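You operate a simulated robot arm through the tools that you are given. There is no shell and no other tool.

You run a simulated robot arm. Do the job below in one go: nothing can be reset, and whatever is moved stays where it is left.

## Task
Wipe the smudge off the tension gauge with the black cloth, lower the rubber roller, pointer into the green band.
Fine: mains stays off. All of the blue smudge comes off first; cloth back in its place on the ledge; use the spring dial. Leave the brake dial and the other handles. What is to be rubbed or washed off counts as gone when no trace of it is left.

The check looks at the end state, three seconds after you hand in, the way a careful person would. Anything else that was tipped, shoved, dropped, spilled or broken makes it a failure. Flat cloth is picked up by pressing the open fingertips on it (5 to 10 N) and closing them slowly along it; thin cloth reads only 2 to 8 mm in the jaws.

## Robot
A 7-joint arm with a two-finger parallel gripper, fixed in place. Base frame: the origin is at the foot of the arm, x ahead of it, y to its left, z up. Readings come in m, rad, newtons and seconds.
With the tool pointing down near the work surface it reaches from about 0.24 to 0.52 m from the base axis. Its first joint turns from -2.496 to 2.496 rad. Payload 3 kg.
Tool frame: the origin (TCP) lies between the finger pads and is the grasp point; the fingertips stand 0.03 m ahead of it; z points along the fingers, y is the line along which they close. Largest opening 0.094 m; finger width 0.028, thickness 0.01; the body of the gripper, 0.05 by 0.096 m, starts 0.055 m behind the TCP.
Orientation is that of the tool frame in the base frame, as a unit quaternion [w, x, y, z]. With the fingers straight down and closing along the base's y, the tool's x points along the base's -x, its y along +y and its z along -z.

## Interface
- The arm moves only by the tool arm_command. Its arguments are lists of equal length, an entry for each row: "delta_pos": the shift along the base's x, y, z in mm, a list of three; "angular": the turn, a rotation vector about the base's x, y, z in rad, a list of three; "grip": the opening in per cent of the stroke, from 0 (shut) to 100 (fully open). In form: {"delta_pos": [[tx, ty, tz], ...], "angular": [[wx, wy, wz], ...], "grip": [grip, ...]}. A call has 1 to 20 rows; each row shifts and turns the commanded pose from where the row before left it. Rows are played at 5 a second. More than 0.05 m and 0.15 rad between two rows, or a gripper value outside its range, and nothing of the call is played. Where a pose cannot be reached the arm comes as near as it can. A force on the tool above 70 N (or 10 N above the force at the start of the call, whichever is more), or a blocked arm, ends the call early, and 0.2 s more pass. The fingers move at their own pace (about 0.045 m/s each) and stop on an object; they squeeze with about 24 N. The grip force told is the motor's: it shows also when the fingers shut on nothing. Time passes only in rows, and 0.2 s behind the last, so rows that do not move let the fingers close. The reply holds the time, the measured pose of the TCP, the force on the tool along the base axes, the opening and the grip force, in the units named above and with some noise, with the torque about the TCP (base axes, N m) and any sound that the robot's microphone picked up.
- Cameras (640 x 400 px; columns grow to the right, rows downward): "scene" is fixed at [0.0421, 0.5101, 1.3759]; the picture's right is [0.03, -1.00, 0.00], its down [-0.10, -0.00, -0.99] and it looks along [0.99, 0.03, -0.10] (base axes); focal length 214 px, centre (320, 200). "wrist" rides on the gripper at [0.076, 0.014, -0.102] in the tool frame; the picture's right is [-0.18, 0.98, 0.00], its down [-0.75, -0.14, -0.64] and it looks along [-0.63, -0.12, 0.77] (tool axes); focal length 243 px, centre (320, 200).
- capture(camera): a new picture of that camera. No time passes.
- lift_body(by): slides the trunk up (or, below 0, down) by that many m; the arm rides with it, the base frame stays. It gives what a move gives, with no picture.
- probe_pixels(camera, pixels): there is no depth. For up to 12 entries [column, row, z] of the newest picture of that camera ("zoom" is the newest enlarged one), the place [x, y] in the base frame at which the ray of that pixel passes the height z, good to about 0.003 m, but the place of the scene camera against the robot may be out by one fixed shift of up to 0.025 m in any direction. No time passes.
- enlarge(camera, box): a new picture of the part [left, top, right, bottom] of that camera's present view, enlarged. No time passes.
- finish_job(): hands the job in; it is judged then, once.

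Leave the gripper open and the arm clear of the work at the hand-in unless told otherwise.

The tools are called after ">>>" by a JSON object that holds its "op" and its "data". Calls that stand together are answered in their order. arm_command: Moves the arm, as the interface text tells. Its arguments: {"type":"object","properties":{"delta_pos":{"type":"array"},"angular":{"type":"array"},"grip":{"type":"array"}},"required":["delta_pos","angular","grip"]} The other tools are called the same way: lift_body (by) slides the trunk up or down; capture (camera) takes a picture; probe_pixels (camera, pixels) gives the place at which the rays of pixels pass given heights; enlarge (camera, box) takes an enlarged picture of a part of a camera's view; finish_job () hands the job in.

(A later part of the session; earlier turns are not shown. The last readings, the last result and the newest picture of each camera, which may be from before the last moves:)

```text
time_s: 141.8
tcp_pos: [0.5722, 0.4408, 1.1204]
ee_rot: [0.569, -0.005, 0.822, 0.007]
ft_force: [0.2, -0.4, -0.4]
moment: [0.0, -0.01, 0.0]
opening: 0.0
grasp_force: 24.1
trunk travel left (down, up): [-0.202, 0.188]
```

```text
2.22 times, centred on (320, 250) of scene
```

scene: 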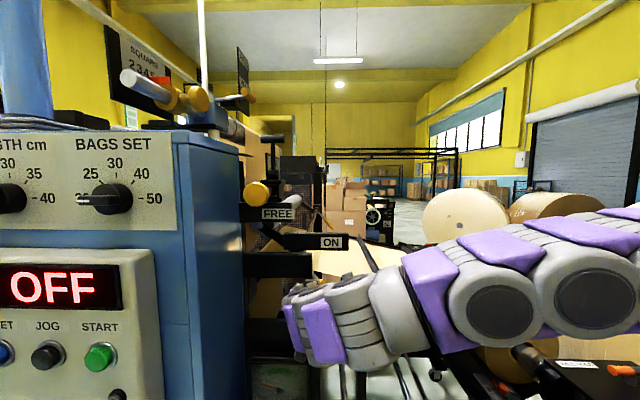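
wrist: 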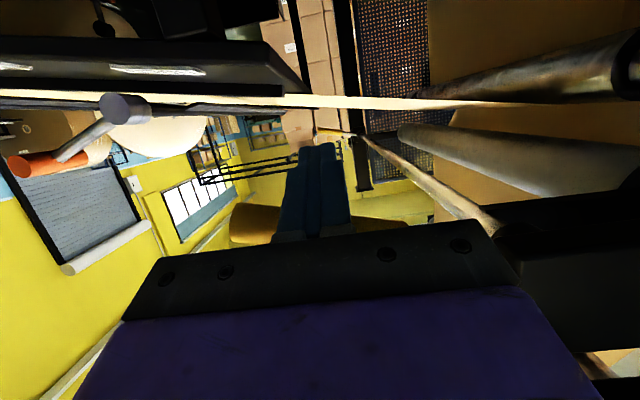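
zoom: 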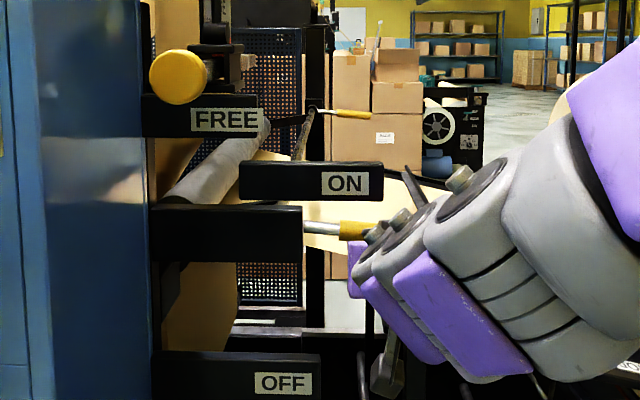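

It's now horizontal. I'll continue up in 6 mm steps.

>>> {"op": "arm_command", "data": {"delta_pos": [[0, -2, 6], [0, -1, 6], [0, -1, 6], [0, 0, 6], [0, 0, 6], [0, 0, 0]], "angular": [[0, 0, 0], [0, 0, 0], [0, 0, 0], [0, 0, 0], [0, 0, 0], [0, 0, 0]], "grip": [0, 0, 0, 0, 0, 0]}}

>>> {"op": "enlarge", "data": {"camera": "scene", "box": [240, 160, 400, 340]}}

```text
time_s: 142.8
tcp_pos: [0.5669, 0.4351, 1.1355]
ee_rot: [0.563, -0.007, 0.826, 0.008]
ft_force: [-7.3, -3.7, -30.7]
moment: [0.11, 0.13, -0.12]
opening: 0.0
grasp_force: 23.4
trunk travel left (down, up): [-0.202, 0.188]
stopped in row 5: the force on the tool passed its limit at 80 N (the readings are from after the stop); the commanded pose is now the measured one
```

```text
2.22 times, centred on (320, 250) of scene
```

zoom: 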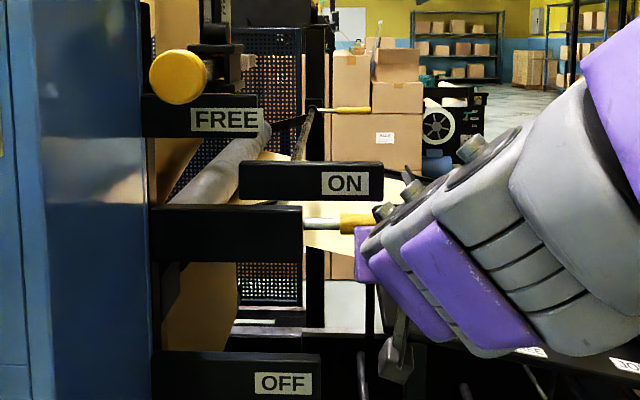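

It hit its end stop with the lever horizontal under ON and the roller down. I'll relieve the pressure by lowering the fingers away, then look at whether it stays.

>>> {"op": "arm_command", "data": {"delta_pos": [[0, 0, -4], [0, 0, -6], [0, 0, -8], [0, 0, -8], [0, 0, 0]], "angular": [[0, 0, 0], [0, 0, 0], [0, 0, 0], [0, 0, 0], [0, 0, 0]], "grip": [0, 0, 0, 0, 0]}}

>>> {"op": "enlarge", "data": {"camera": "scene", "box": [240, 160, 400, 340]}}

>>> {"op": "enlarge", "data": {"camera": "scene", "box": [250, 362, 312, 400]}}

```text
time_s: 144.1
tcp_pos: [0.5678, 0.434, 1.1136]
ee_rot: [0.564, -0.006, 0.825, 0.008]
ft_force: [-0.5, -0.3, -0.4]
moment: [0.0, 0.0, -0.02]
opening: 0.0
grasp_force: 24.1
trunk travel left (down, up): [-0.202, 0.188]
```

```text
2.22 times, centred on (320, 250) of scene
```

zoom: 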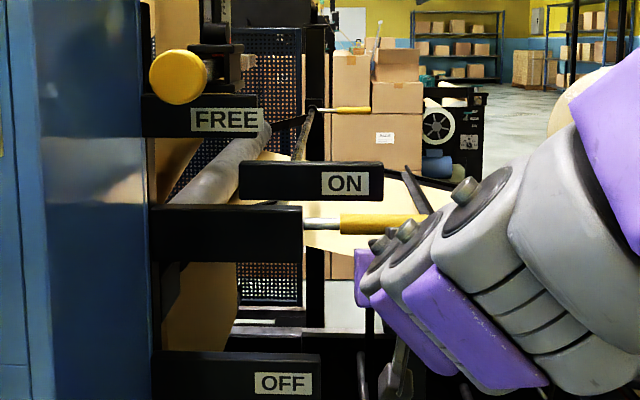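

```text
10.32 times, centred on (281, 381) of scene
```

zoom: 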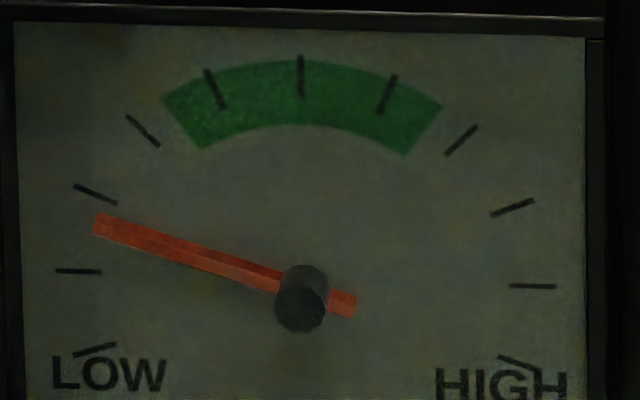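

The lever stays at ON with the fingers away, and the roller is down. The pointer is still low, so now the spring dial. I'll withdraw straight back, then move left to my usual approach position.

>>> {"op": "arm_command", "data": {"delta_pos": [[-15, 0, -1], [-15, 0, -1], [-15, 0, -1], [-15, 0, -1], [-15, 0, -1], [-15, 0, -1], [-15, 8, 0], [-15, 12, 0], [-15, 15, 0], [-15, 18, -5], [-15, 18, -5], [-15, 18, -5], [-15, 18, -5], [-10, 18, -5], [0, 0, 0]], "angular": [[0, 0, 0], [0, 0, 0], [0, 0, 0], [0, 0, 0], [0, 0, 0], [0, 0, 0], [0, 0, 0], [0, 0, 0], [0, 0, 0], [0, 0, 0], [0, 0, 0], [0, 0, 0], [0, 0, 0], [0, 0, 0], [0, 0, 0]], "grip": [0, 0, 0, 0, 0, 0, 0, 0, 0, 0, 0, 0, 0, 0, 0]}}

>>> {"op": "capture", "data": {"camera": "scene"}}

>>> {"op": "capture", "data": {"camera": "wrist"}}

```text
time_s: 147.2
tcp_pos: [0.3626, 0.5583, 1.084]
ee_rot: [0.565, -0.006, 0.825, 0.01]
ft_force: [0.9, 0.4, 0.2]
moment: [0.0, 0.02, 0.0]
opening: 0.0
grasp_force: 24.0
trunk travel left (down, up): [-0.202, 0.188]
```

```text
taken
```

scene: 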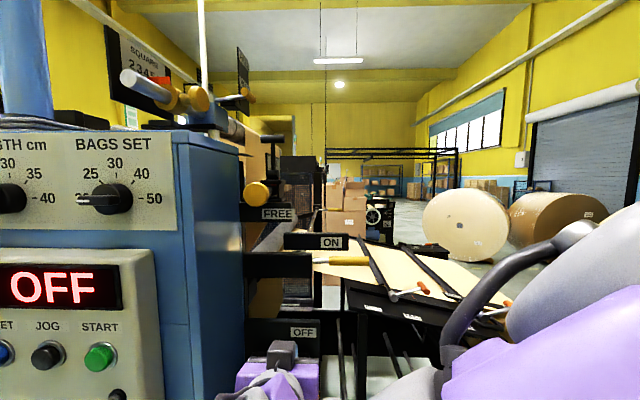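

```text
taken
```

wrist: 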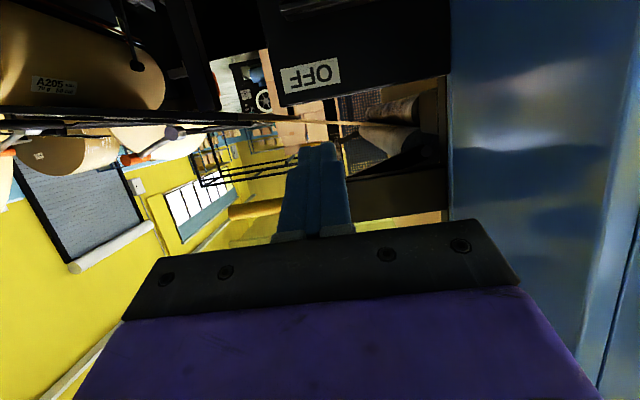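

The scene confirms the lever at ON, pointing right, with the display still OFF. Now I'll lower the trunk 0.2 m toward the spring dial and look.

>>> {"op": "lift_body", "data": {"by": -0.2}}

>>> {"op": "arm_command", "data": {"delta_pos": [[-10, 2, -12], [-10, 2, -12], [-10, 3, -12], [-10, 3, -12], [-10, 3, -12], [-10, 3, -12], [0, 0, 0]], "angular": [[0, 0, 0], [0, 0, 0], [0, 0, 0], [0, 0, 0], [0, 0, 0], [0, 0, 0], [0, 0, 0]], "grip": [0, 0, 0, 0, 0, 0, 0]}}

>>> {"op": "capture", "data": {"camera": "wrist"}}

```text
time_s: 149.4
tcp_pos: [0.362, 0.5589, 0.8837]
ee_rot: [0.565, -0.006, 0.825, 0.009]
ft_force: [-0.1, -0.1, 0.0]
moment: [0.02, -0.01, -0.01]
opening: 0.0
grasp_force: 23.9
trunk travel left (down, up): [-0.002, 0.388]
```

```text
time_s: 151.0
tcp_pos: [0.3018, 0.5754, 0.8116]
ee_rot: [0.564, -0.005, 0.825, 0.009]
ft_force: [1.1, -0.1, -0.3]
moment: [-0.02, -0.02, 0.0]
opening: 0.0003
grasp_force: 24.3
trunk travel left (down, up): [-0.002, 0.388]
```

```text
taken
```

wrist: 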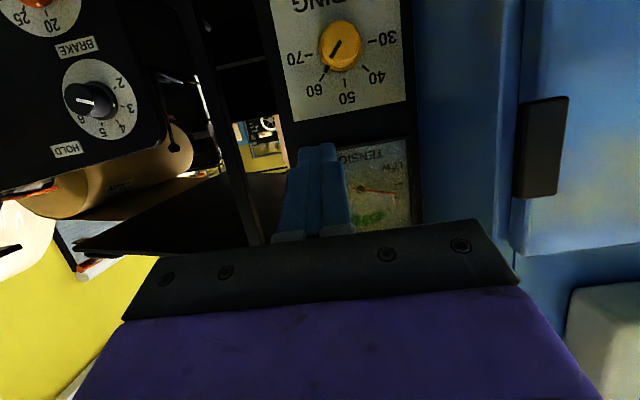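

The dial is visible at (340,45). I'll enlarge to read its setting.

>>> {"op": "enlarge", "data": {"camera": "wrist", "box": [270, 0, 420, 110]}}

>>> {"op": "enlarge", "data": {"camera": "wrist", "box": [330, 130, 420, 240]}}

```text
3.64 times, centred on (345, 55) of wrist
```

zoom: 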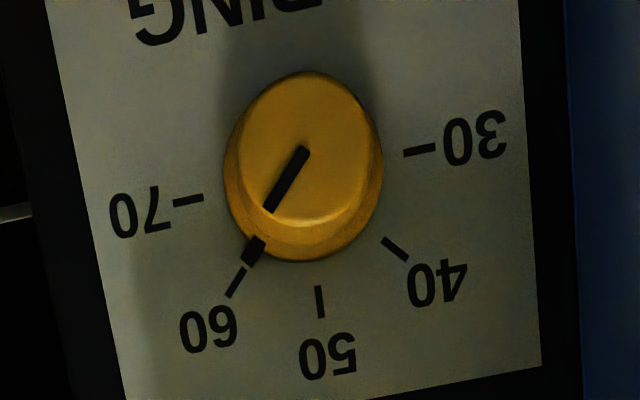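

```text
3.64 times, centred on (375, 185) of wrist
```

zoom: 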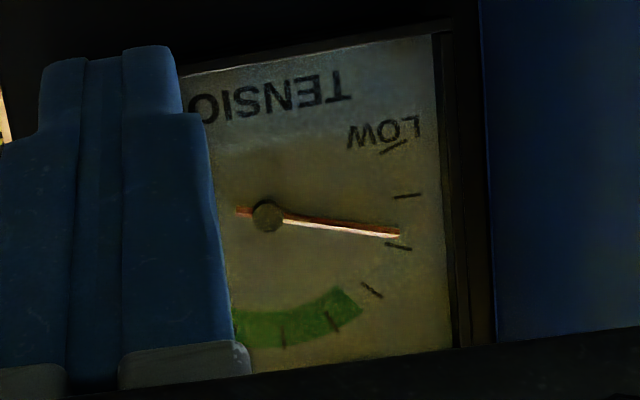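

The dial points at 60, on a scale with 50 at top and 70 to the right. Before turning, I'll double-check the roller's lowered state and the current pointer in the scene view.

>>> {"op": "enlarge", "data": {"camera": "scene", "box": [235, 170, 375, 290]}}

>>> {"op": "enlarge", "data": {"camera": "scene", "box": [250, 362, 312, 400]}}

```text
3.33 times, centred on (305, 230) of scene
```

zoom: 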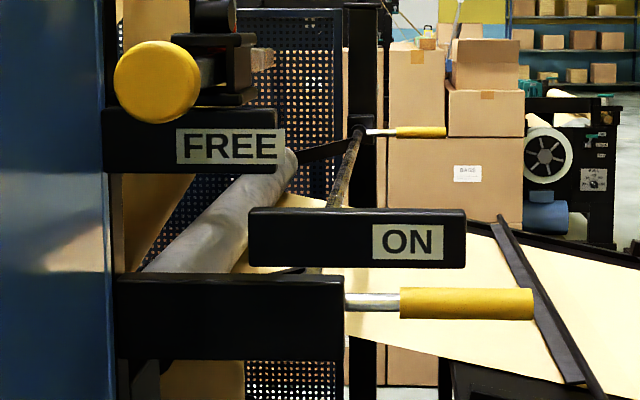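

```text
10.32 times, centred on (281, 381) of scene
```

zoom: 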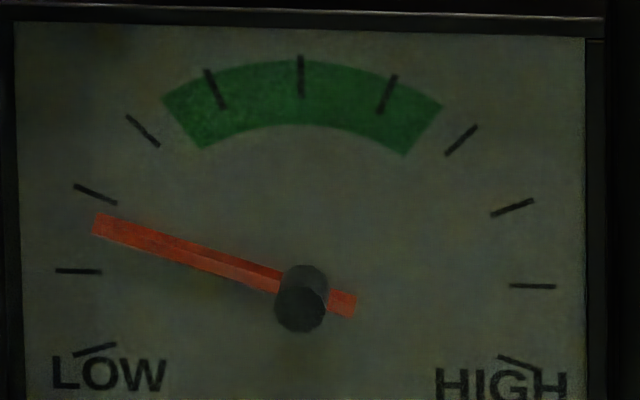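

The roller rests on the web and the lever is at ON. The pointer is still at about 72° left of vertical, and the green band spans about ±35°. I'll line up with the knob, centred at about (0.494, 0.608, 0.702): tool horizontal, fingers opening to 75 %, stopping short at x≈0.40.

>>> {"op": "arm_command", "data": {"delta_pos": [[10, 4, -14], [12, 4, -14], [12, 4, -14], [12, 4, -14], [12, 4, -14], [13, 4, -14], [13, 4, -13], [13, 4, -13], [0, 0, 0], [0, 0, 0]], "angular": [[-0.001, -0.0743, -0.004], [-0.001, -0.0743, -0.004], [-0.001, -0.0743, -0.004], [-0.001, -0.0743, -0.004], [-0.001, -0.0743, -0.004], [0, 0, 0], [0, 0, 0], [0, 0, 0], [0, 0, 0], [0, 0, 0]], "grip": [75, 75, 75, 75, 75, 75, 75, 75, 75, 75]}}

>>> {"op": "capture", "data": {"camera": "wrist"}}

```text
time_s: 153.2
tcp_pos: [0.3913, 0.6032, 0.7089]
ee_rot: [0.707, -0.001, 0.707, 0.0]
ft_force: [0.4, -0.1, -0.3]
moment: [-0.02, 0.02, 0.01]
opening: 0.0706
grasp_force: 0.0
out of reach, approached as far as the arm can: row 8
trunk travel left (down, up): [-0.002, 0.388]
```

```text
taken
```

wrist: 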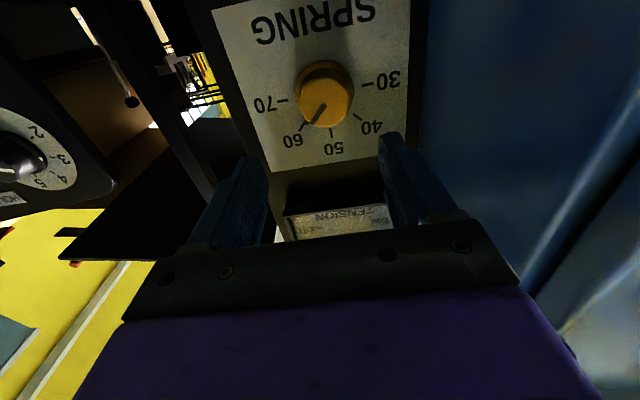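

The tool is horizontal at (0.391, 0.603, 0.709), but the arm reports its reach limit in the last row. I'll measure the knob precisely from this view.

>>> {"op": "enlarge", "data": {"camera": "wrist", "box": [240, 30, 420, 150]}}

```text
3.33 times, centred on (330, 90) of wrist
```

zoom: 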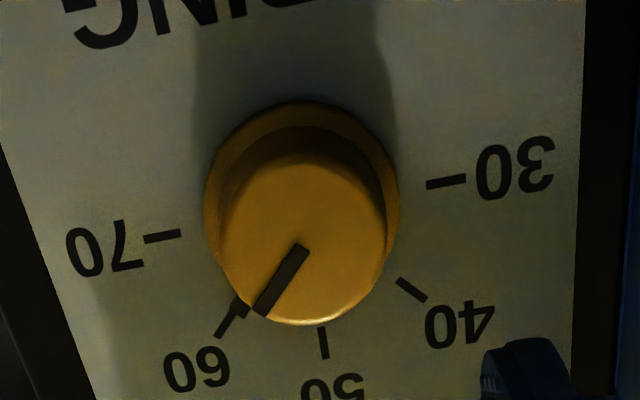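

The two views agree: the knob's axis is at y 0.609, z 0.700, with its face at x≈0.497 and the panel at x≈0.527. I'll try moving forward 45 mm while lowering to 0.702, to see if the reach allows it.

>>> {"op": "arm_command", "data": {"delta_pos": [[10, 3, -2], [12, 3, -2], [12, 0, -2], [12, 0, 0], [0, 0, 0], [0, 0, 0]], "angular": [[0, 0, 0], [0, 0, 0], [0, 0, 0], [0, 0, 0], [0, 0, 0], [0, 0, 0]], "grip": [75, 75, 75, 75, 75, 75]}}

```text
time_s: 154.6
tcp_pos: [0.4378, 0.6054, 0.7209]
ee_rot: [0.707, 0.0, 0.707, -0.001]
ft_force: [-0.2, -0.2, 0.3]
moment: [0.0, -0.04, 0.04]
opening: 0.0707
grasp_force: 0.0
out of reach, approached as far as the arm can: row 1, 2, 3
trunk travel left (down, up): [-0.002, 0.388]
```

With a horizontal tool the reach stops at z 0.72. Tilting the tool down about 18° keeps the finger planes vertical, so I can still grip the knob's two sides, and brings it within reach. I'll rotate +0.32 rad about y here, in front of the knob.

>>> {"op": "arm_command", "data": {"delta_pos": [[0, 0, 2], [0, 0, 2], [0, 0, 1], [0, 0, 0], [0, 0, 0], [0, 0, 0]], "angular": [[0, 0.08, 0], [0, 0.08, 0], [0, 0.08, 0], [0, 0.08, 0], [0, 0, 0], [0, 0, 0]], "grip": [75, 75, 75, 75, 75, 75]}}

>>> {"op": "capture", "data": {"camera": "wrist"}}

```text
time_s: 156.0
tcp_pos: [0.4361, 0.6057, 0.7272]
ee_rot: [0.586, 0.0, 0.811, -0.001]
ft_force: [0.6, 0.0, 0.1]
moment: [-0.01, 0.02, 0.0]
opening: 0.0704
grasp_force: 0.0
trunk travel left (down, up): [-0.002, 0.388]
```

```text
taken
```

wrist: 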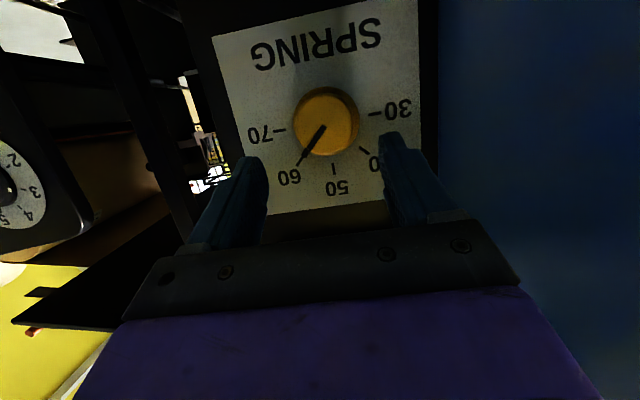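

The tilt is now 1.25 rad and the knob sits between the fingers in view. I'll advance along the tool's axis so the fingers pass on both sides of the knob, ending at TCP (0.4865, 0.609, 0.7075).

>>> {"op": "arm_command", "data": {"delta_pos": [[8, 1, -4], [9, 1, -4], [9, 1, -3], [8, 0, -3], [8, 0, -3], [8, 0, -3], [0, 0, 0]], "angular": [[0, 0, 0], [0, 0, 0], [0, 0, 0], [0, 0, 0], [0, 0, 0], [0, 0, 0], [0, 0, 0]], "grip": [75, 75, 75, 75, 75, 75, 75]}}

>>> {"op": "capture", "data": {"camera": "wrist"}}

```text
time_s: 157.6
tcp_pos: [0.4872, 0.6087, 0.7061]
ee_rot: [0.586, 0.0, 0.81, -0.001]
ft_force: [0.6, -0.6, 0.5]
moment: [0.0, 0.0, 0.01]
opening: 0.0703
grasp_force: 0.0
trunk travel left (down, up): [-0.002, 0.388]
```

```text
taken
```

wrist: 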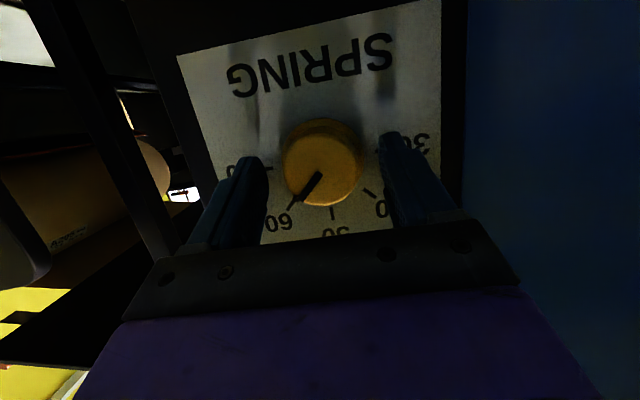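

The fingers flank the knob symmetrically. I'll close gently onto it.

>>> {"op": "arm_command", "data": {"delta_pos": [[0, 0, 0], [0, 0, 0], [0, 0, 0], [0, 0, 0], [0, 0, 0], [0, 0, 0], [0, 0, 0], [0, 0, 0], [0, 0, 0], [0, 0, 0]], "angular": [[0, 0, 0], [0, 0, 0], [0, 0, 0], [0, 0, 0], [0, 0, 0], [0, 0, 0], [0, 0, 0], [0, 0, 0], [0, 0, 0], [0, 0, 0]], "grip": [70, 65, 60, 56, 52, 48, 44, 40, 38, 38]}}

>>> {"op": "capture", "data": {"camera": "wrist"}}

```text
time_s: 159.8
tcp_pos: [0.485, 0.6098, 0.706]
ee_rot: [0.586, -0.002, 0.81, 0.001]
ft_force: [-12.7, 3.6, 1.5]
moment: [0.05, -0.01, 0.08]
opening: 0.0445
grasp_force: 7.1
trunk travel left (down, up): [-0.002, 0.388]
```

```text
taken
```

wrist: 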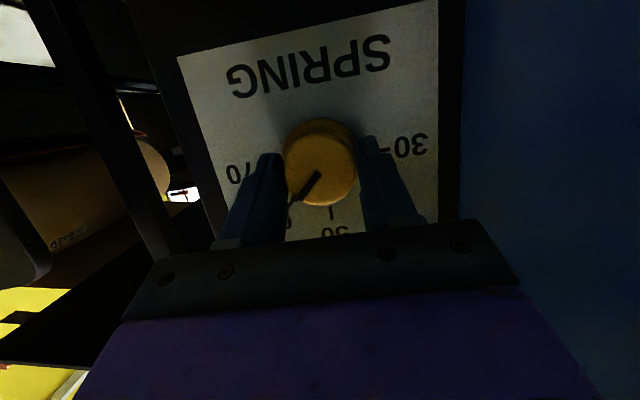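

The fingers gripped at 44 mm but there's a -12.7 N push-back, because the tips are riding on the knob's wider skirt. I'll reopen slightly, back off 5 mm and grip the upper part.

>>> {"op": "arm_command", "data": {"delta_pos": [[0, 0, 0], [-3, 0, 1], [-2, -1, 0.7], [0, 0, 0], [0, 0, 0], [0, 0, 0], [0, 0, 0], [0, 0, 0]], "angular": [[0, 0, 0], [0, 0, 0], [0, 0, 0], [0, 0, 0], [0, 0, 0], [0, 0, 0], [0, 0, 0], [0, 0, 0]], "grip": [58, 58, 58, 54, 50, 46, 42, 38]}}

>>> {"op": "arm_command", "data": {"delta_pos": [[0, 0, 0], [0, 0, 0]], "angular": [[0, 0, 0], [0, 0, 0]], "grip": [30, 30]}}

```text
time_s: 161.6
tcp_pos: [0.4812, 0.6105, 0.7077]
ee_rot: [0.587, -0.002, 0.81, 0.001]
ft_force: [1.6, 12.4, 2.7]
moment: [0.16, 0.06, 0.47]
opening: 0.0433
grasp_force: 29.9
trunk travel left (down, up): [-0.002, 0.388]
```

```text
time_s: 162.2
tcp_pos: [0.4807, 0.6095, 0.7067]
ee_rot: [0.586, -0.002, 0.81, 0.0]
ft_force: [2.2, 21.3, 4.9]
moment: [0.15, 0.57, 0.55]
opening: 0.0429
grasp_force: 45.1
trunk travel left (down, up): [-0.002, 0.388]
```

The grip is firm, but there's a 21 N sideways load, so the tool is slightly too far right. I'll shift +1.5 mm in y.

>>> {"op": "arm_command", "data": {"delta_pos": [[0, 1, 0], [0, 0.7, 0], [0, 0, 0]], "angular": [[0, 0, 0], [0, 0, 0], [0, 0, 0]], "grip": [36, 36, 36]}}

```text
time_s: 163.0
tcp_pos: [0.4812, 0.6106, 0.7073]
ee_rot: [0.586, -0.002, 0.81, 0.0]
ft_force: [-4.5, 14.7, 4.7]
moment: [0.06, -0.68, 0.66]
opening: 0.0432
grasp_force: 44.8
trunk travel left (down, up): [-0.002, 0.388]
```

Better, 14.7 N. One more millimetre.

>>> {"op": "arm_command", "data": {"delta_pos": [[0, 1, 0], [0, 0.5, 0], [0, 0, 0]], "angular": [[0, 0, 0], [0, 0, 0], [0, 0, 0]], "grip": [38, 38, 38]}}

```text
time_s: 163.8
tcp_pos: [0.4809, 0.6101, 0.7071]
ee_rot: [0.585, -0.001, 0.811, -0.001]
ft_force: [-14.2, 0.6, 3.2]
moment: [0.01, -0.86, -0.24]
opening: 0.0431
grasp_force: 45.4
trunk travel left (down, up): [-0.002, 0.388]
```

The side load is gone. Now a small test turn: +0.15 rad about x, which is clockwise as seen from here, while watching the gauge in the scene view.

>>> {"op": "arm_command", "data": {"delta_pos": [[0, -0.4, 0], [0, -0.4, 0], [0, -0.3, 0], [0, 0, 0]], "angular": [[0.05, 0, 0], [0.05, 0, 0], [0.05, 0, 0], [0, 0, 0]], "grip": [38, 38, 38, 38]}}

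>>> {"op": "enlarge", "data": {"camera": "scene", "box": [250, 362, 312, 400]}}

>>> {"op": "enlarge", "data": {"camera": "wrist", "box": [220, 60, 440, 240]}}

```text
time_s: 164.8
tcp_pos: [0.4804, 0.6089, 0.7069]
ee_rot: [0.584, 0.044, 0.808, 0.06]
ft_force: [-16.8, -9.8, 1.7]
moment: [-0.07, -0.49, -0.11]
opening: 0.0428
grasp_force: 44.7
trunk travel left (down, up): [-0.002, 0.388]
```

```text
10.32 times, centred on (281, 381) of scene
```

zoom: 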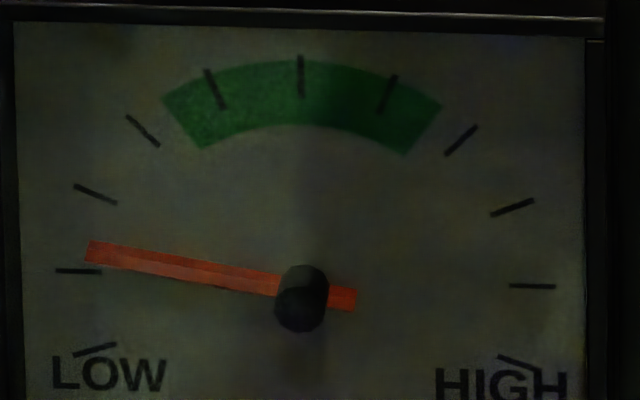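

```text
2.22 times, centred on (330, 150) of wrist
```

zoom: 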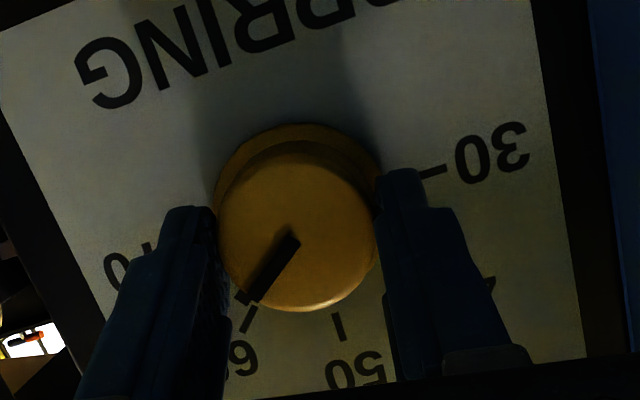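

Turning clockwise lowered the pointer, so the dial must go counter-clockwise, to lower numbers, by roughly 100–110° in total. I'll turn back -0.35 rad about x with the grip held, and check.

>>> {"op": "arm_command", "data": {"delta_pos": [[0, 0.4, 0], [0, 0.4, 0], [0, 0.4, 0], [0, 0.4, 0], [0, 0.3, 0], [0, 0.3, 0], [0, 0.3, 0], [0, 0, 0]], "angular": [[-0.05, 0, 0], [-0.05, 0, 0], [-0.05, 0, 0], [-0.05, 0, 0], [-0.05, 0, 0], [-0.05, 0, 0], [-0.05, 0, 0], [0, 0, 0]], "grip": [38, 38, 38, 38, 38, 38, 38, 38]}}

>>> {"op": "enlarge", "data": {"camera": "scene", "box": [250, 362, 312, 400]}}

>>> {"op": "enlarge", "data": {"camera": "wrist", "box": [220, 60, 440, 240]}}

```text
time_s: 166.6
tcp_pos: [0.4805, 0.6122, 0.708]
ee_rot: [0.582, -0.058, 0.807, -0.083]
ft_force: [-22.7, -18.6, -4.5]
moment: [-0.12, -0.16, -0.84]
opening: 0.0429
grasp_force: 44.9
trunk travel left (down, up): [-0.002, 0.388]
```

```text
10.32 times, centred on (281, 381) of scene
```

zoom: 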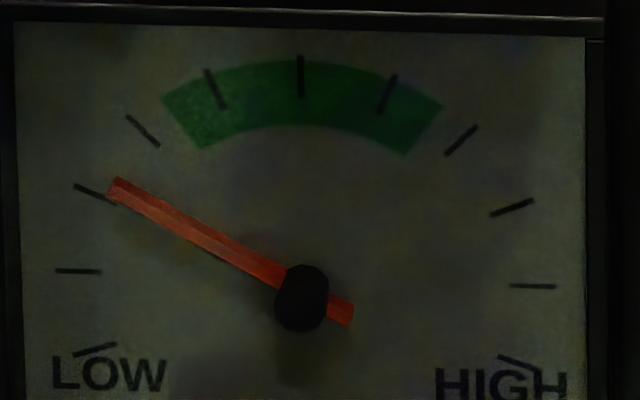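

```text
2.22 times, centred on (330, 150) of wrist
```

zoom: 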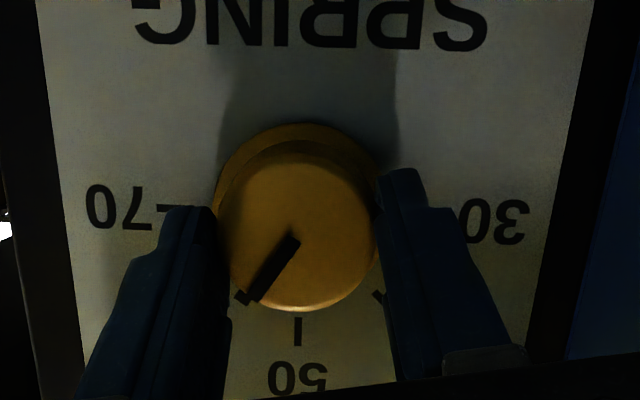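

It responds well: about -20° of knob moved the pointer +19°, now 59° left of centre. I need roughly 60° more, so I'll release, rotate the open gripper +1.1 rad around the knob's axis, and regrip for another counter-clockwise turn.

>>> {"op": "arm_command", "data": {"delta_pos": [[0, -1, 0], [0, 0, 0], [0, -0.6, -0.2], [0, -0.6, -0.2], [0, -0.6, -0.2], [0, -0.6, -0.2], [0, -0.6, -0.2], [0, -0.6, -0.2]], "angular": [[0, 0, 0], [0, 0, 0], [0.1, 0, 0], [0.1, 0, 0], [0.1, 0, 0], [0.1, 0, 0], [0.1, 0, 0], [0.1, 0, 0]], "grip": [66, 66, 66, 66, 66, 66, 66, 66]}}

>>> {"op": "capture", "data": {"camera": "wrist"}}

>>> {"op": "enlarge", "data": {"camera": "scene", "box": [250, 362, 312, 400]}}

```text
time_s: 168.4
tcp_pos: [0.4803, 0.6087, 0.7072]
ee_rot: [0.574, 0.116, 0.794, 0.162]
ft_force: [-0.2, -0.1, -0.2]
moment: [0.03, 0.0, -0.02]
opening: 0.062
grasp_force: 0.0
trunk travel left (down, up): [-0.002, 0.388]
```

```text
taken
```

wrist: 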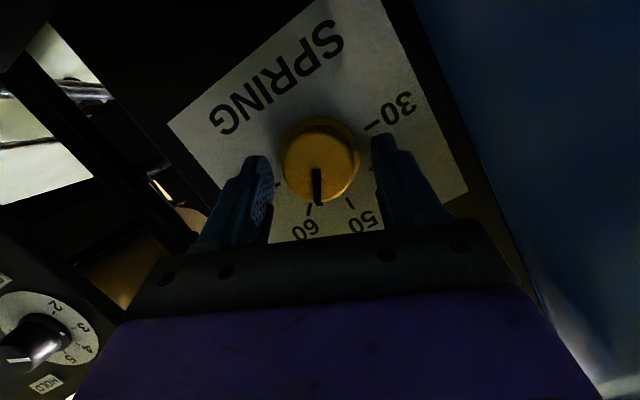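

```text
10.32 times, centred on (281, 381) of scene
```

zoom: 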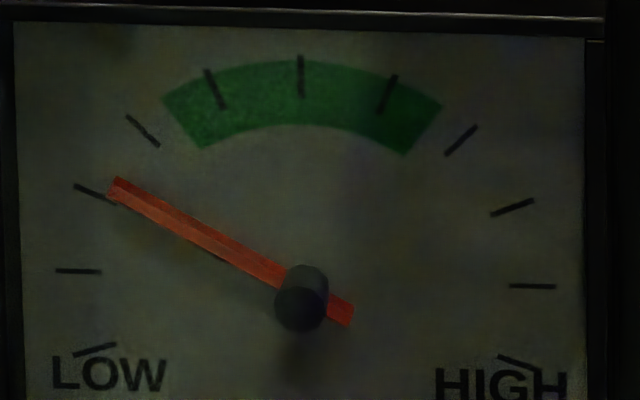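

The knob kept its setting and nothing is touching. I'll continue rotating the open gripper another +0.5 rad.

>>> {"op": "arm_command", "data": {"delta_pos": [[0, -0.6, -0.3], [0, -0.6, -0.4], [0, -0.5, -0.5], [0, -0.5, -0.5], [0, -0.4, -0.6], [0, 0, 0]], "angular": [[0.1, 0, 0], [0.1, 0, 0], [0.1, 0, 0], [0.1, 0, 0], [0.1, 0, 0], [0, 0, 0]], "grip": [66, 66, 66, 66, 66, 66]}}

>>> {"op": "capture", "data": {"camera": "wrist"}}

```text
time_s: 169.6
tcp_pos: [0.4889, 0.6113, 0.7292]
ee_rot: [0.52, 0.256, 0.75, 0.318]
ft_force: [-8.1, -28.4, -28.6]
moment: [-0.78, 0.66, -1.25]
opening: 0.0847
grasp_force: 19.9
out of reach, approached as far as the arm can: row 4, 5
trunk travel left (down, up): [-0.002, 0.388]
stopped in row 5: the force on the tool passed its limit at 98 N (the readings are from after the stop); the commanded pose is now the measured one
```

```text
taken
```

wrist: 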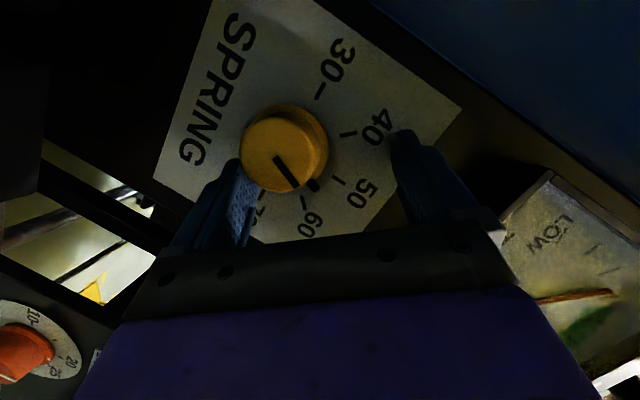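

The arm hit its reach limit at that roll and rose 22 mm, so one finger is pressing on the knob. I'll relieve it immediately by rotating back to the reachable roll and lowering to the knob's axis.

>>> {"op": "arm_command", "data": {"delta_pos": [[-2, -1, -5], [-2, -1, -6], [-2, -1, -6], [-1, -1, -4], [0, 0, 0]], "angular": [[-0.08, 0, 0], [-0.08, 0, 0], [-0.08, 0, 0], [-0.06, 0, 0], [0, 0, 0]], "grip": [75, 75, 75, 75, 75]}}

>>> {"op": "capture", "data": {"camera": "wrist"}}

>>> {"op": "enlarge", "data": {"camera": "scene", "box": [250, 362, 312, 400]}}

```text
time_s: 170.8
tcp_pos: [0.4783, 0.612, 0.7127]
ee_rot: [0.554, 0.172, 0.787, 0.211]
ft_force: [0.4, -0.6, -0.7]
moment: [-0.02, 0.0, 0.0]
opening: 0.0705
grasp_force: 0.0
trunk travel left (down, up): [-0.002, 0.388]
```

```text
taken
```

wrist: 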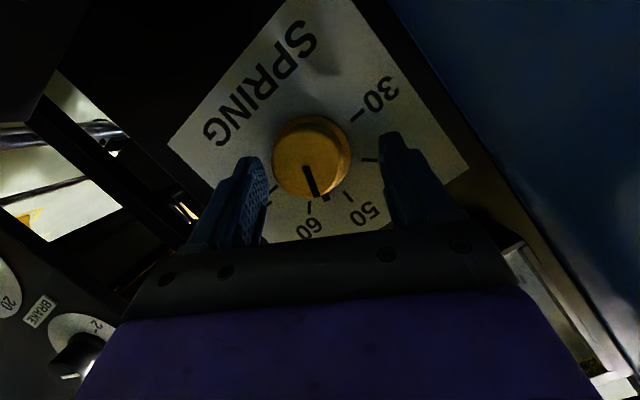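

```text
10.32 times, centred on (281, 381) of scene
```

zoom: 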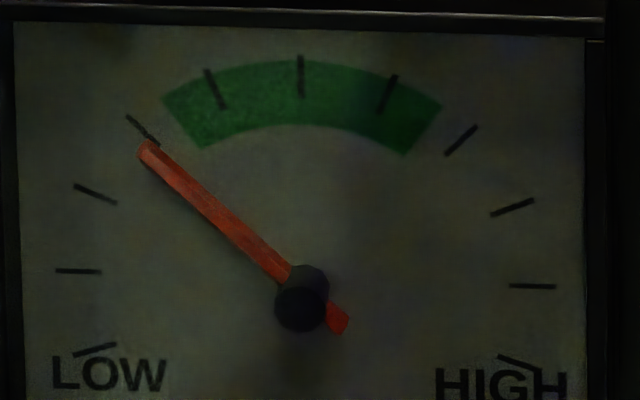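

The forces are zero again, and the slip even turned the knob a bit the right way: the pointer is now 46° left. I'll settle at a roll of about 0.38 rad, centred on the knob, and check before gripping.

>>> {"op": "arm_command", "data": {"delta_pos": [[0, 0, 0], [0, 0, 0], [0, 0, 0], [0, 0, 0]], "angular": [[-0.09, 0, 0], [-0.09, 0, 0], [0, 0, 0], [0, 0, 0]], "grip": [75, 75, 75, 75]}}

>>> {"op": "capture", "data": {"camera": "wrist"}}

```text
time_s: 171.8
tcp_pos: [0.4801, 0.6118, 0.712]
ee_rot: [0.567, 0.122, 0.803, 0.139]
ft_force: [-0.2, -0.1, 0.4]
moment: [-0.01, -0.01, 0.0]
opening: 0.0703
grasp_force: 0.2
trunk travel left (down, up): [-0.002, 0.388]
```

```text
taken
```

wrist: 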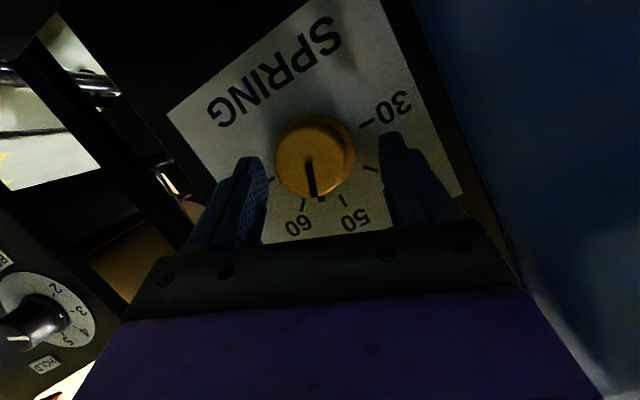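

The knob sits slightly off-centre between the fingers. I'll shift (-5.5 mm y, -4.5 mm z) to centre on its axis.

>>> {"op": "arm_command", "data": {"delta_pos": [[1, -2.5, -2.5], [0, -3, -2], [0, 0, 0], [0, 0, 0]], "angular": [[0, 0, 0], [0, 0, 0], [0, 0, 0], [0, 0, 0]], "grip": [72, 72, 72, 72]}}

>>> {"op": "capture", "data": {"camera": "wrist"}}

```text
time_s: 172.8
tcp_pos: [0.4802, 0.607, 0.7081]
ee_rot: [0.567, 0.123, 0.802, 0.138]
ft_force: [2.1, -1.5, -0.6]
moment: [0.01, -0.01, -0.02]
opening: 0.0674
grasp_force: 0.0
trunk travel left (down, up): [-0.002, 0.388]
```

```text
taken
```

wrist: 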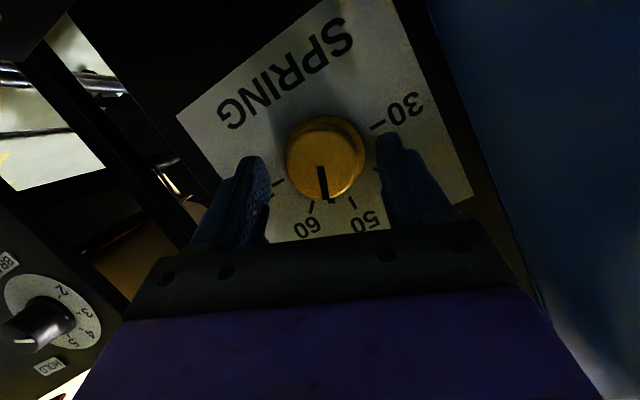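

Centred now. I'll close onto the knob and read the side loads.

>>> {"op": "arm_command", "data": {"delta_pos": [[0, 0, 0], [0, 0, 0], [0, 0, 0], [0, 0, 0], [0, 0, 0], [0, 0, 0], [0, 0, 0], [0, 0, 0]], "angular": [[0, 0, 0], [0, 0, 0], [0, 0, 0], [0, 0, 0], [0, 0, 0], [0, 0, 0], [0, 0, 0], [0, 0, 0]], "grip": [66, 60, 55, 50, 46, 42, 40, 40]}}

```text
time_s: 174.6
tcp_pos: [0.48, 0.609, 0.7083]
ee_rot: [0.567, 0.122, 0.802, 0.139]
ft_force: [2.0, 11.2, 6.5]
moment: [0.13, -0.03, 0.4]
opening: 0.0431
grasp_force: 44.6
trunk travel left (down, up): [-0.002, 0.388]
```

The grip is good. I'll relieve the small side load and turn counter-clockwise 0.6 rad in gentle steps.

>>> {"op": "arm_command", "data": {"delta_pos": [[0, 1, 0.6], [0, 0.5, 0], [0, 0.5, 0], [0, 0.5, 0], [0, 0.5, 0], [0, 0.5, 0], [0, 0.5, 0], [0, 0.4, 0], [0, 0.4, 0], [0, 0.4, 0], [0, 0.4, 0], [0, 0, 0]], "angular": [[0, 0, 0], [-0.06, 0, 0], [-0.06, 0, 0], [-0.06, 0, 0], [-0.06, 0, 0], [-0.06, 0, 0], [-0.06, 0, 0], [-0.06, 0, 0], [-0.06, 0, 0], [-0.06, 0, 0], [-0.06, 0, 0], [0, 0, 0]], "grip": [40, 40, 40, 40, 40, 40, 40, 40, 40, 40, 40, 40]}}

>>> {"op": "enlarge", "data": {"camera": "scene", "box": [250, 362, 312, 400]}}

>>> {"op": "capture", "data": {"camera": "wrist"}}

```text
time_s: 177.2
tcp_pos: [0.4793, 0.6127, 0.7083]
ee_rot: [0.576, -0.053, 0.809, -0.107]
ft_force: [-13.3, 0.9, -19.2]
moment: [0.14, 0.48, 0.25]
opening: 0.0429
grasp_force: 45.2
out of reach, approached as far as the arm can: row 11
trunk travel left (down, up): [-0.002, 0.388]
```

```text
10.32 times, centred on (281, 381) of scene
```

zoom: 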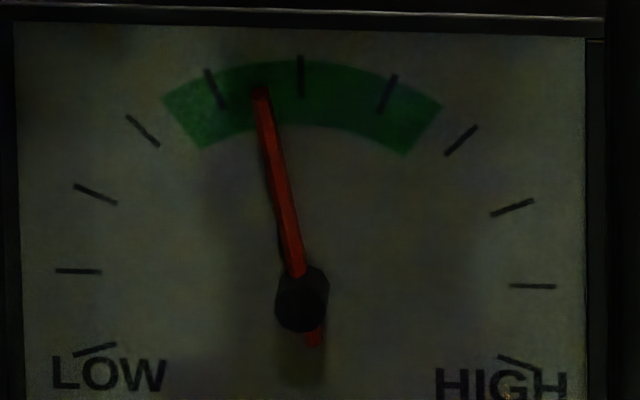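

```text
taken
```

wrist: 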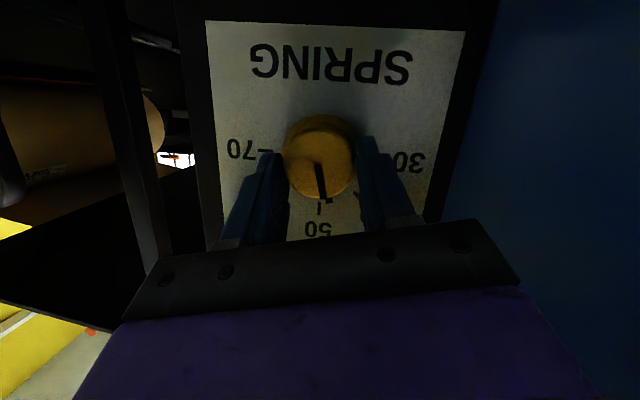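

The pointer is now about 10° left of centre, well inside the green band. I'll release the knob gently and check that it holds.

>>> {"op": "arm_command", "data": {"delta_pos": [[0, 0, -0.5], [0, 0, 0], [0, 0, 0], [0, 0, 0]], "angular": [[0, 0, 0], [0, 0, 0], [0, 0, 0], [0, 0, 0]], "grip": [48, 56, 64, 72]}}

>>> {"op": "enlarge", "data": {"camera": "scene", "box": [250, 362, 312, 400]}}

>>> {"op": "capture", "data": {"camera": "wrist"}}

```text
time_s: 178.2
tcp_pos: [0.4811, 0.6131, 0.7116]
ee_rot: [0.578, -0.052, 0.808, -0.104]
ft_force: [0.2, 0.4, 0.4]
moment: [-0.03, 0.01, -0.02]
opening: 0.0678
grasp_force: 0.0
trunk travel left (down, up): [-0.002, 0.388]
```

```text
10.32 times, centred on (281, 381) of scene
```

zoom: 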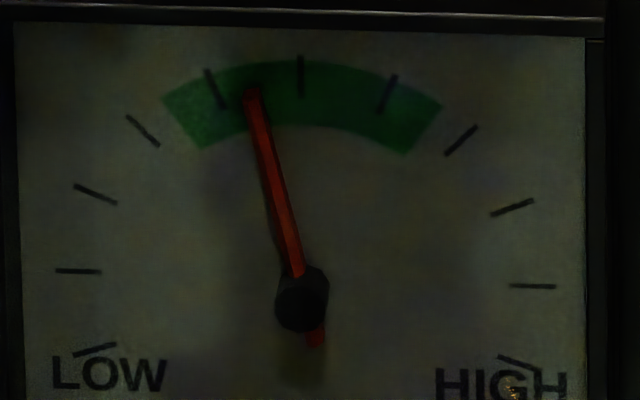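

```text
taken
```

wrist: 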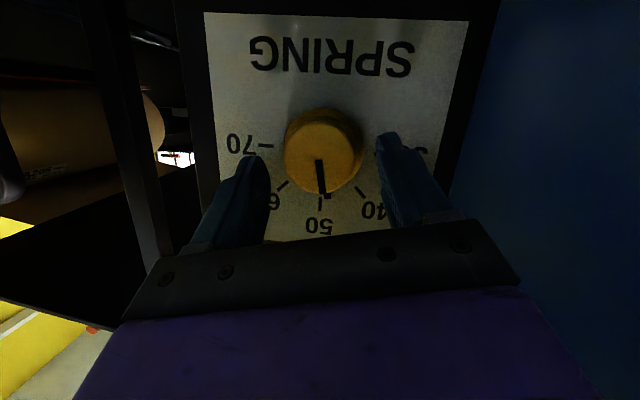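

The pointer rests at about 13° left of centre, comfortably inside the green band, and the dial reads just under 50. I'll withdraw straight back off the knob along the tool axis.

>>> {"op": "arm_command", "data": {"delta_pos": [[-9, 0.7, 3], [-9, 0.7, 3], [-9, 0.7, 3], [-10, 0, 3], [-12, 0, 4], [-14, -2, 5], [-15, -4, 8], [-15, -4, 10], [0, 0, 0]], "angular": [[0, 0, 0], [0, 0, 0], [0, 0, 0], [0, 0, 0], [0, 0, 0], [0.03, 0, 0], [0.05, 0, 0], [0.05, 0, 0], [0, 0, 0]], "grip": [74, 74, 74, 74, 74, 74, 74, 74, 74]}}

>>> {"op": "capture", "data": {"camera": "wrist"}}

```text
time_s: 180.2
tcp_pos: [0.3885, 0.6042, 0.7513]
ee_rot: [0.58, -0.014, 0.813, -0.052]
ft_force: [0.2, 0.5, 0.0]
moment: [0.0, -0.02, -0.02]
opening: 0.0693
grasp_force: 0.1
trunk travel left (down, up): [-0.002, 0.388]
```

```text
taken
```

wrist: 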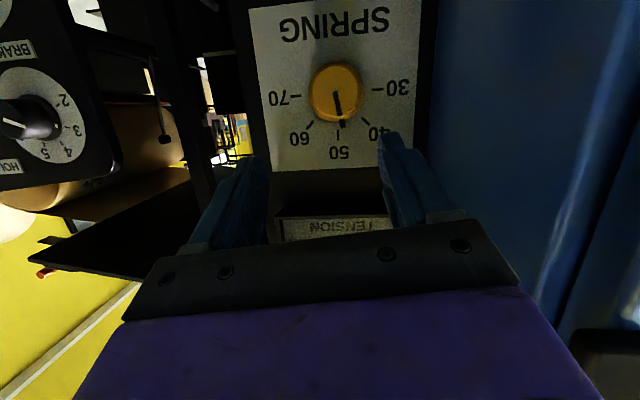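

Clear of the knob. I'll back off to about (0.30, 0.56, 0.86) and then turn the tool down so I can check the ledge and everything else.

>>> {"op": "arm_command", "data": {"delta_pos": [[-11, -5, 13], [-11, -5, 13], [-11, -6, 14], [-11, -6, 14], [-11, -6, 14], [-11, -6, 14], [-11, -5, 14], [-11, -5, 13], [0, 0, 0]], "angular": [[0, 0, 0], [0, 0, 0], [0, 0, 0], [0, 0, 0], [0, 0, 0], [0, 0, 0], [0, 0, 0], [0, 0, 0], [0, 0, 0]], "grip": [100, 100, 100, 100, 100, 100, 100, 100, 100]}}

>>> {"op": "capture", "data": {"camera": "wrist"}}

>>> {"op": "enlarge", "data": {"camera": "wrist", "box": [300, 0, 480, 200]}}

>>> {"op": "capture", "data": {"camera": "scene"}}

>>> {"op": "enlarge", "data": {"camera": "scene", "box": [250, 362, 312, 400]}}

```text
time_s: 182.2
tcp_pos: [0.2991, 0.5596, 0.8597]
ee_rot: [0.58, -0.015, 0.812, -0.052]
ft_force: [-0.3, 0.0, 0.1]
moment: [0.03, -0.03, -0.02]
opening: 0.0943
grasp_force: 0.1
trunk travel left (down, up): [-0.002, 0.388]
```

```text
taken
```

wrist: 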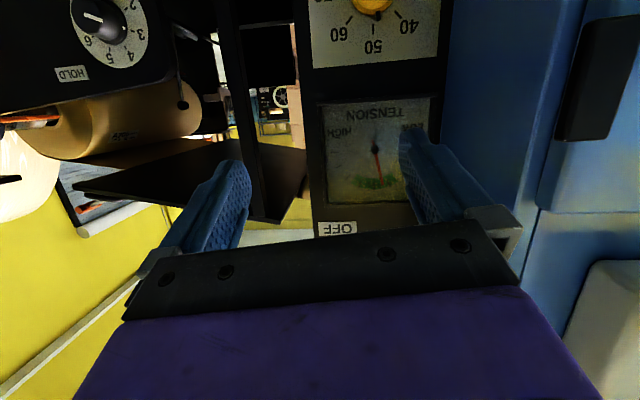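

```text
2.00 times, centred on (390, 100) of wrist
```

zoom: 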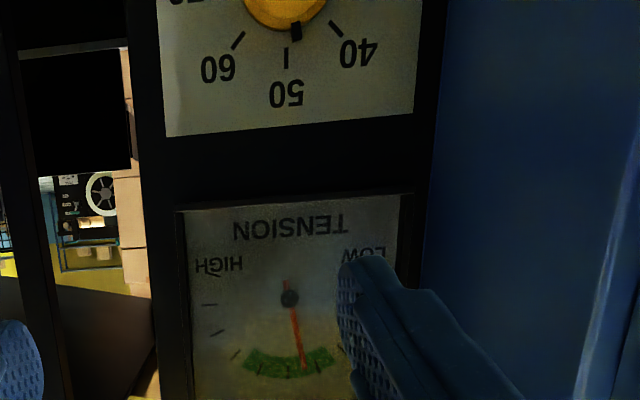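

```text
taken
```

scene: 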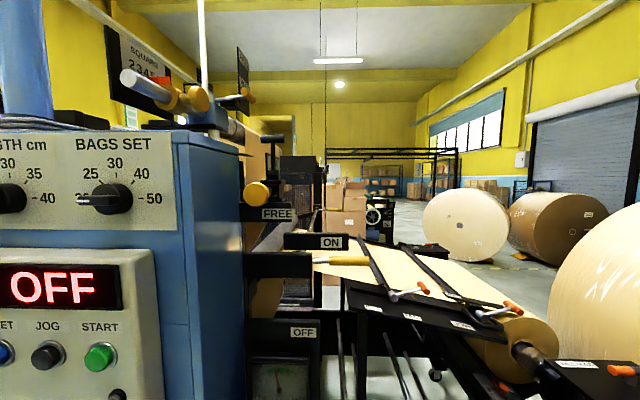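

```text
10.32 times, centred on (281, 381) of scene
```

zoom: 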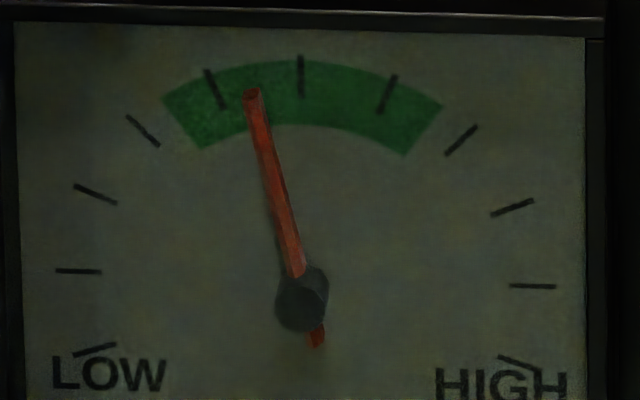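

The pointer is steady in the green band and the glass is clean. I'll zoom once more on the glass from here, then turn the tool straight down to check the ledge.

>>> {"op": "enlarge", "data": {"camera": "wrist", "box": [315, 95, 415, 205]}}

>>> {"op": "arm_command", "data": {"delta_pos": [[0, -2, 0], [0, -2, 0], [0, -2, 0], [0, -2, 0], [0, -2, 0], [0, -2, 0], [0, -2, 0], [0, -2, 0], [0, -2, 0], [0, -2, 0], [0, 0, 0], [0, 0, 0], [0, 0, 0], [0, 0, 0]], "angular": [[0.0085, 0.0955, -0.0025], [0.0085, 0.0955, -0.0025], [0.0085, 0.0955, -0.0025], [0.0085, 0.0955, -0.0025], [0.0085, 0.0955, -0.0025], [0.0085, 0.0955, -0.0025], [0.0085, 0.0955, -0.0025], [0.0085, 0.0955, -0.0025], [0.0085, 0.0955, -0.0025], [0.0085, 0.0955, -0.0025], [0.0085, 0.0955, -0.0025], [0.0085, 0.0955, -0.0025], [0.0085, 0.0955, -0.0025], [0, 0, 0]], "grip": [100, 100, 100, 100, 100, 100, 100, 100, 100, 100, 100, 100, 100, 100]}}

>>> {"op": "capture", "data": {"camera": "wrist"}}

>>> {"op": "enlarge", "data": {"camera": "wrist", "box": [270, 80, 430, 180]}}

```text
3.64 times, centred on (365, 150) of wrist
```

zoom: 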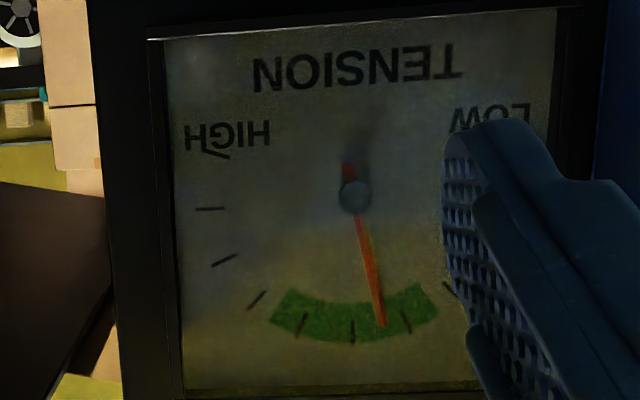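

```text
time_s: 185.2
tcp_pos: [0.3004, 0.5402, 0.8606]
ee_rot: [-0.002, 0.001, 1.0, 0.0]
ft_force: [0.2, 0.0, -0.6]
moment: [0.03, 0.01, -0.02]
opening: 0.094
grasp_force: 0.1
trunk travel left (down, up): [-0.002, 0.388]
```

```text
taken
```

wrist: 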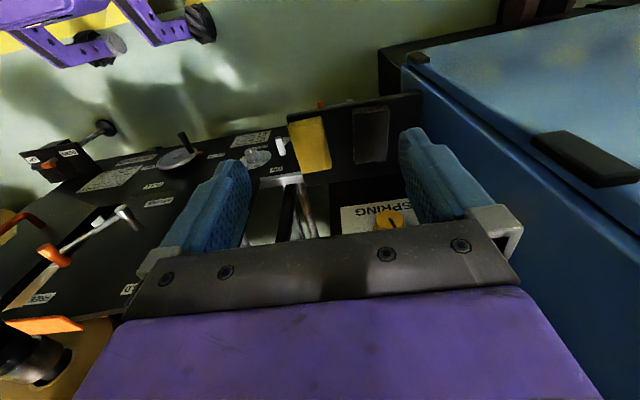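

```text
4.00 times, centred on (350, 130) of wrist
```

zoom: 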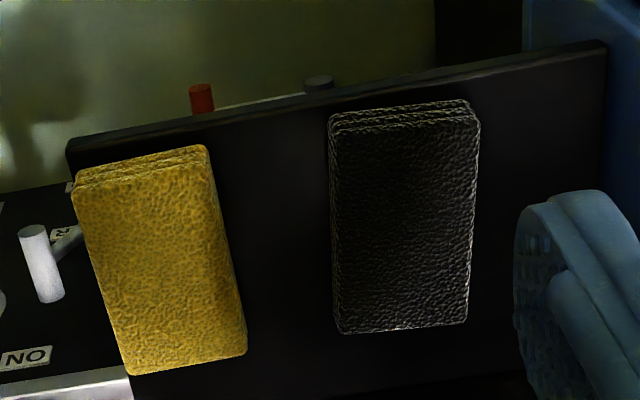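

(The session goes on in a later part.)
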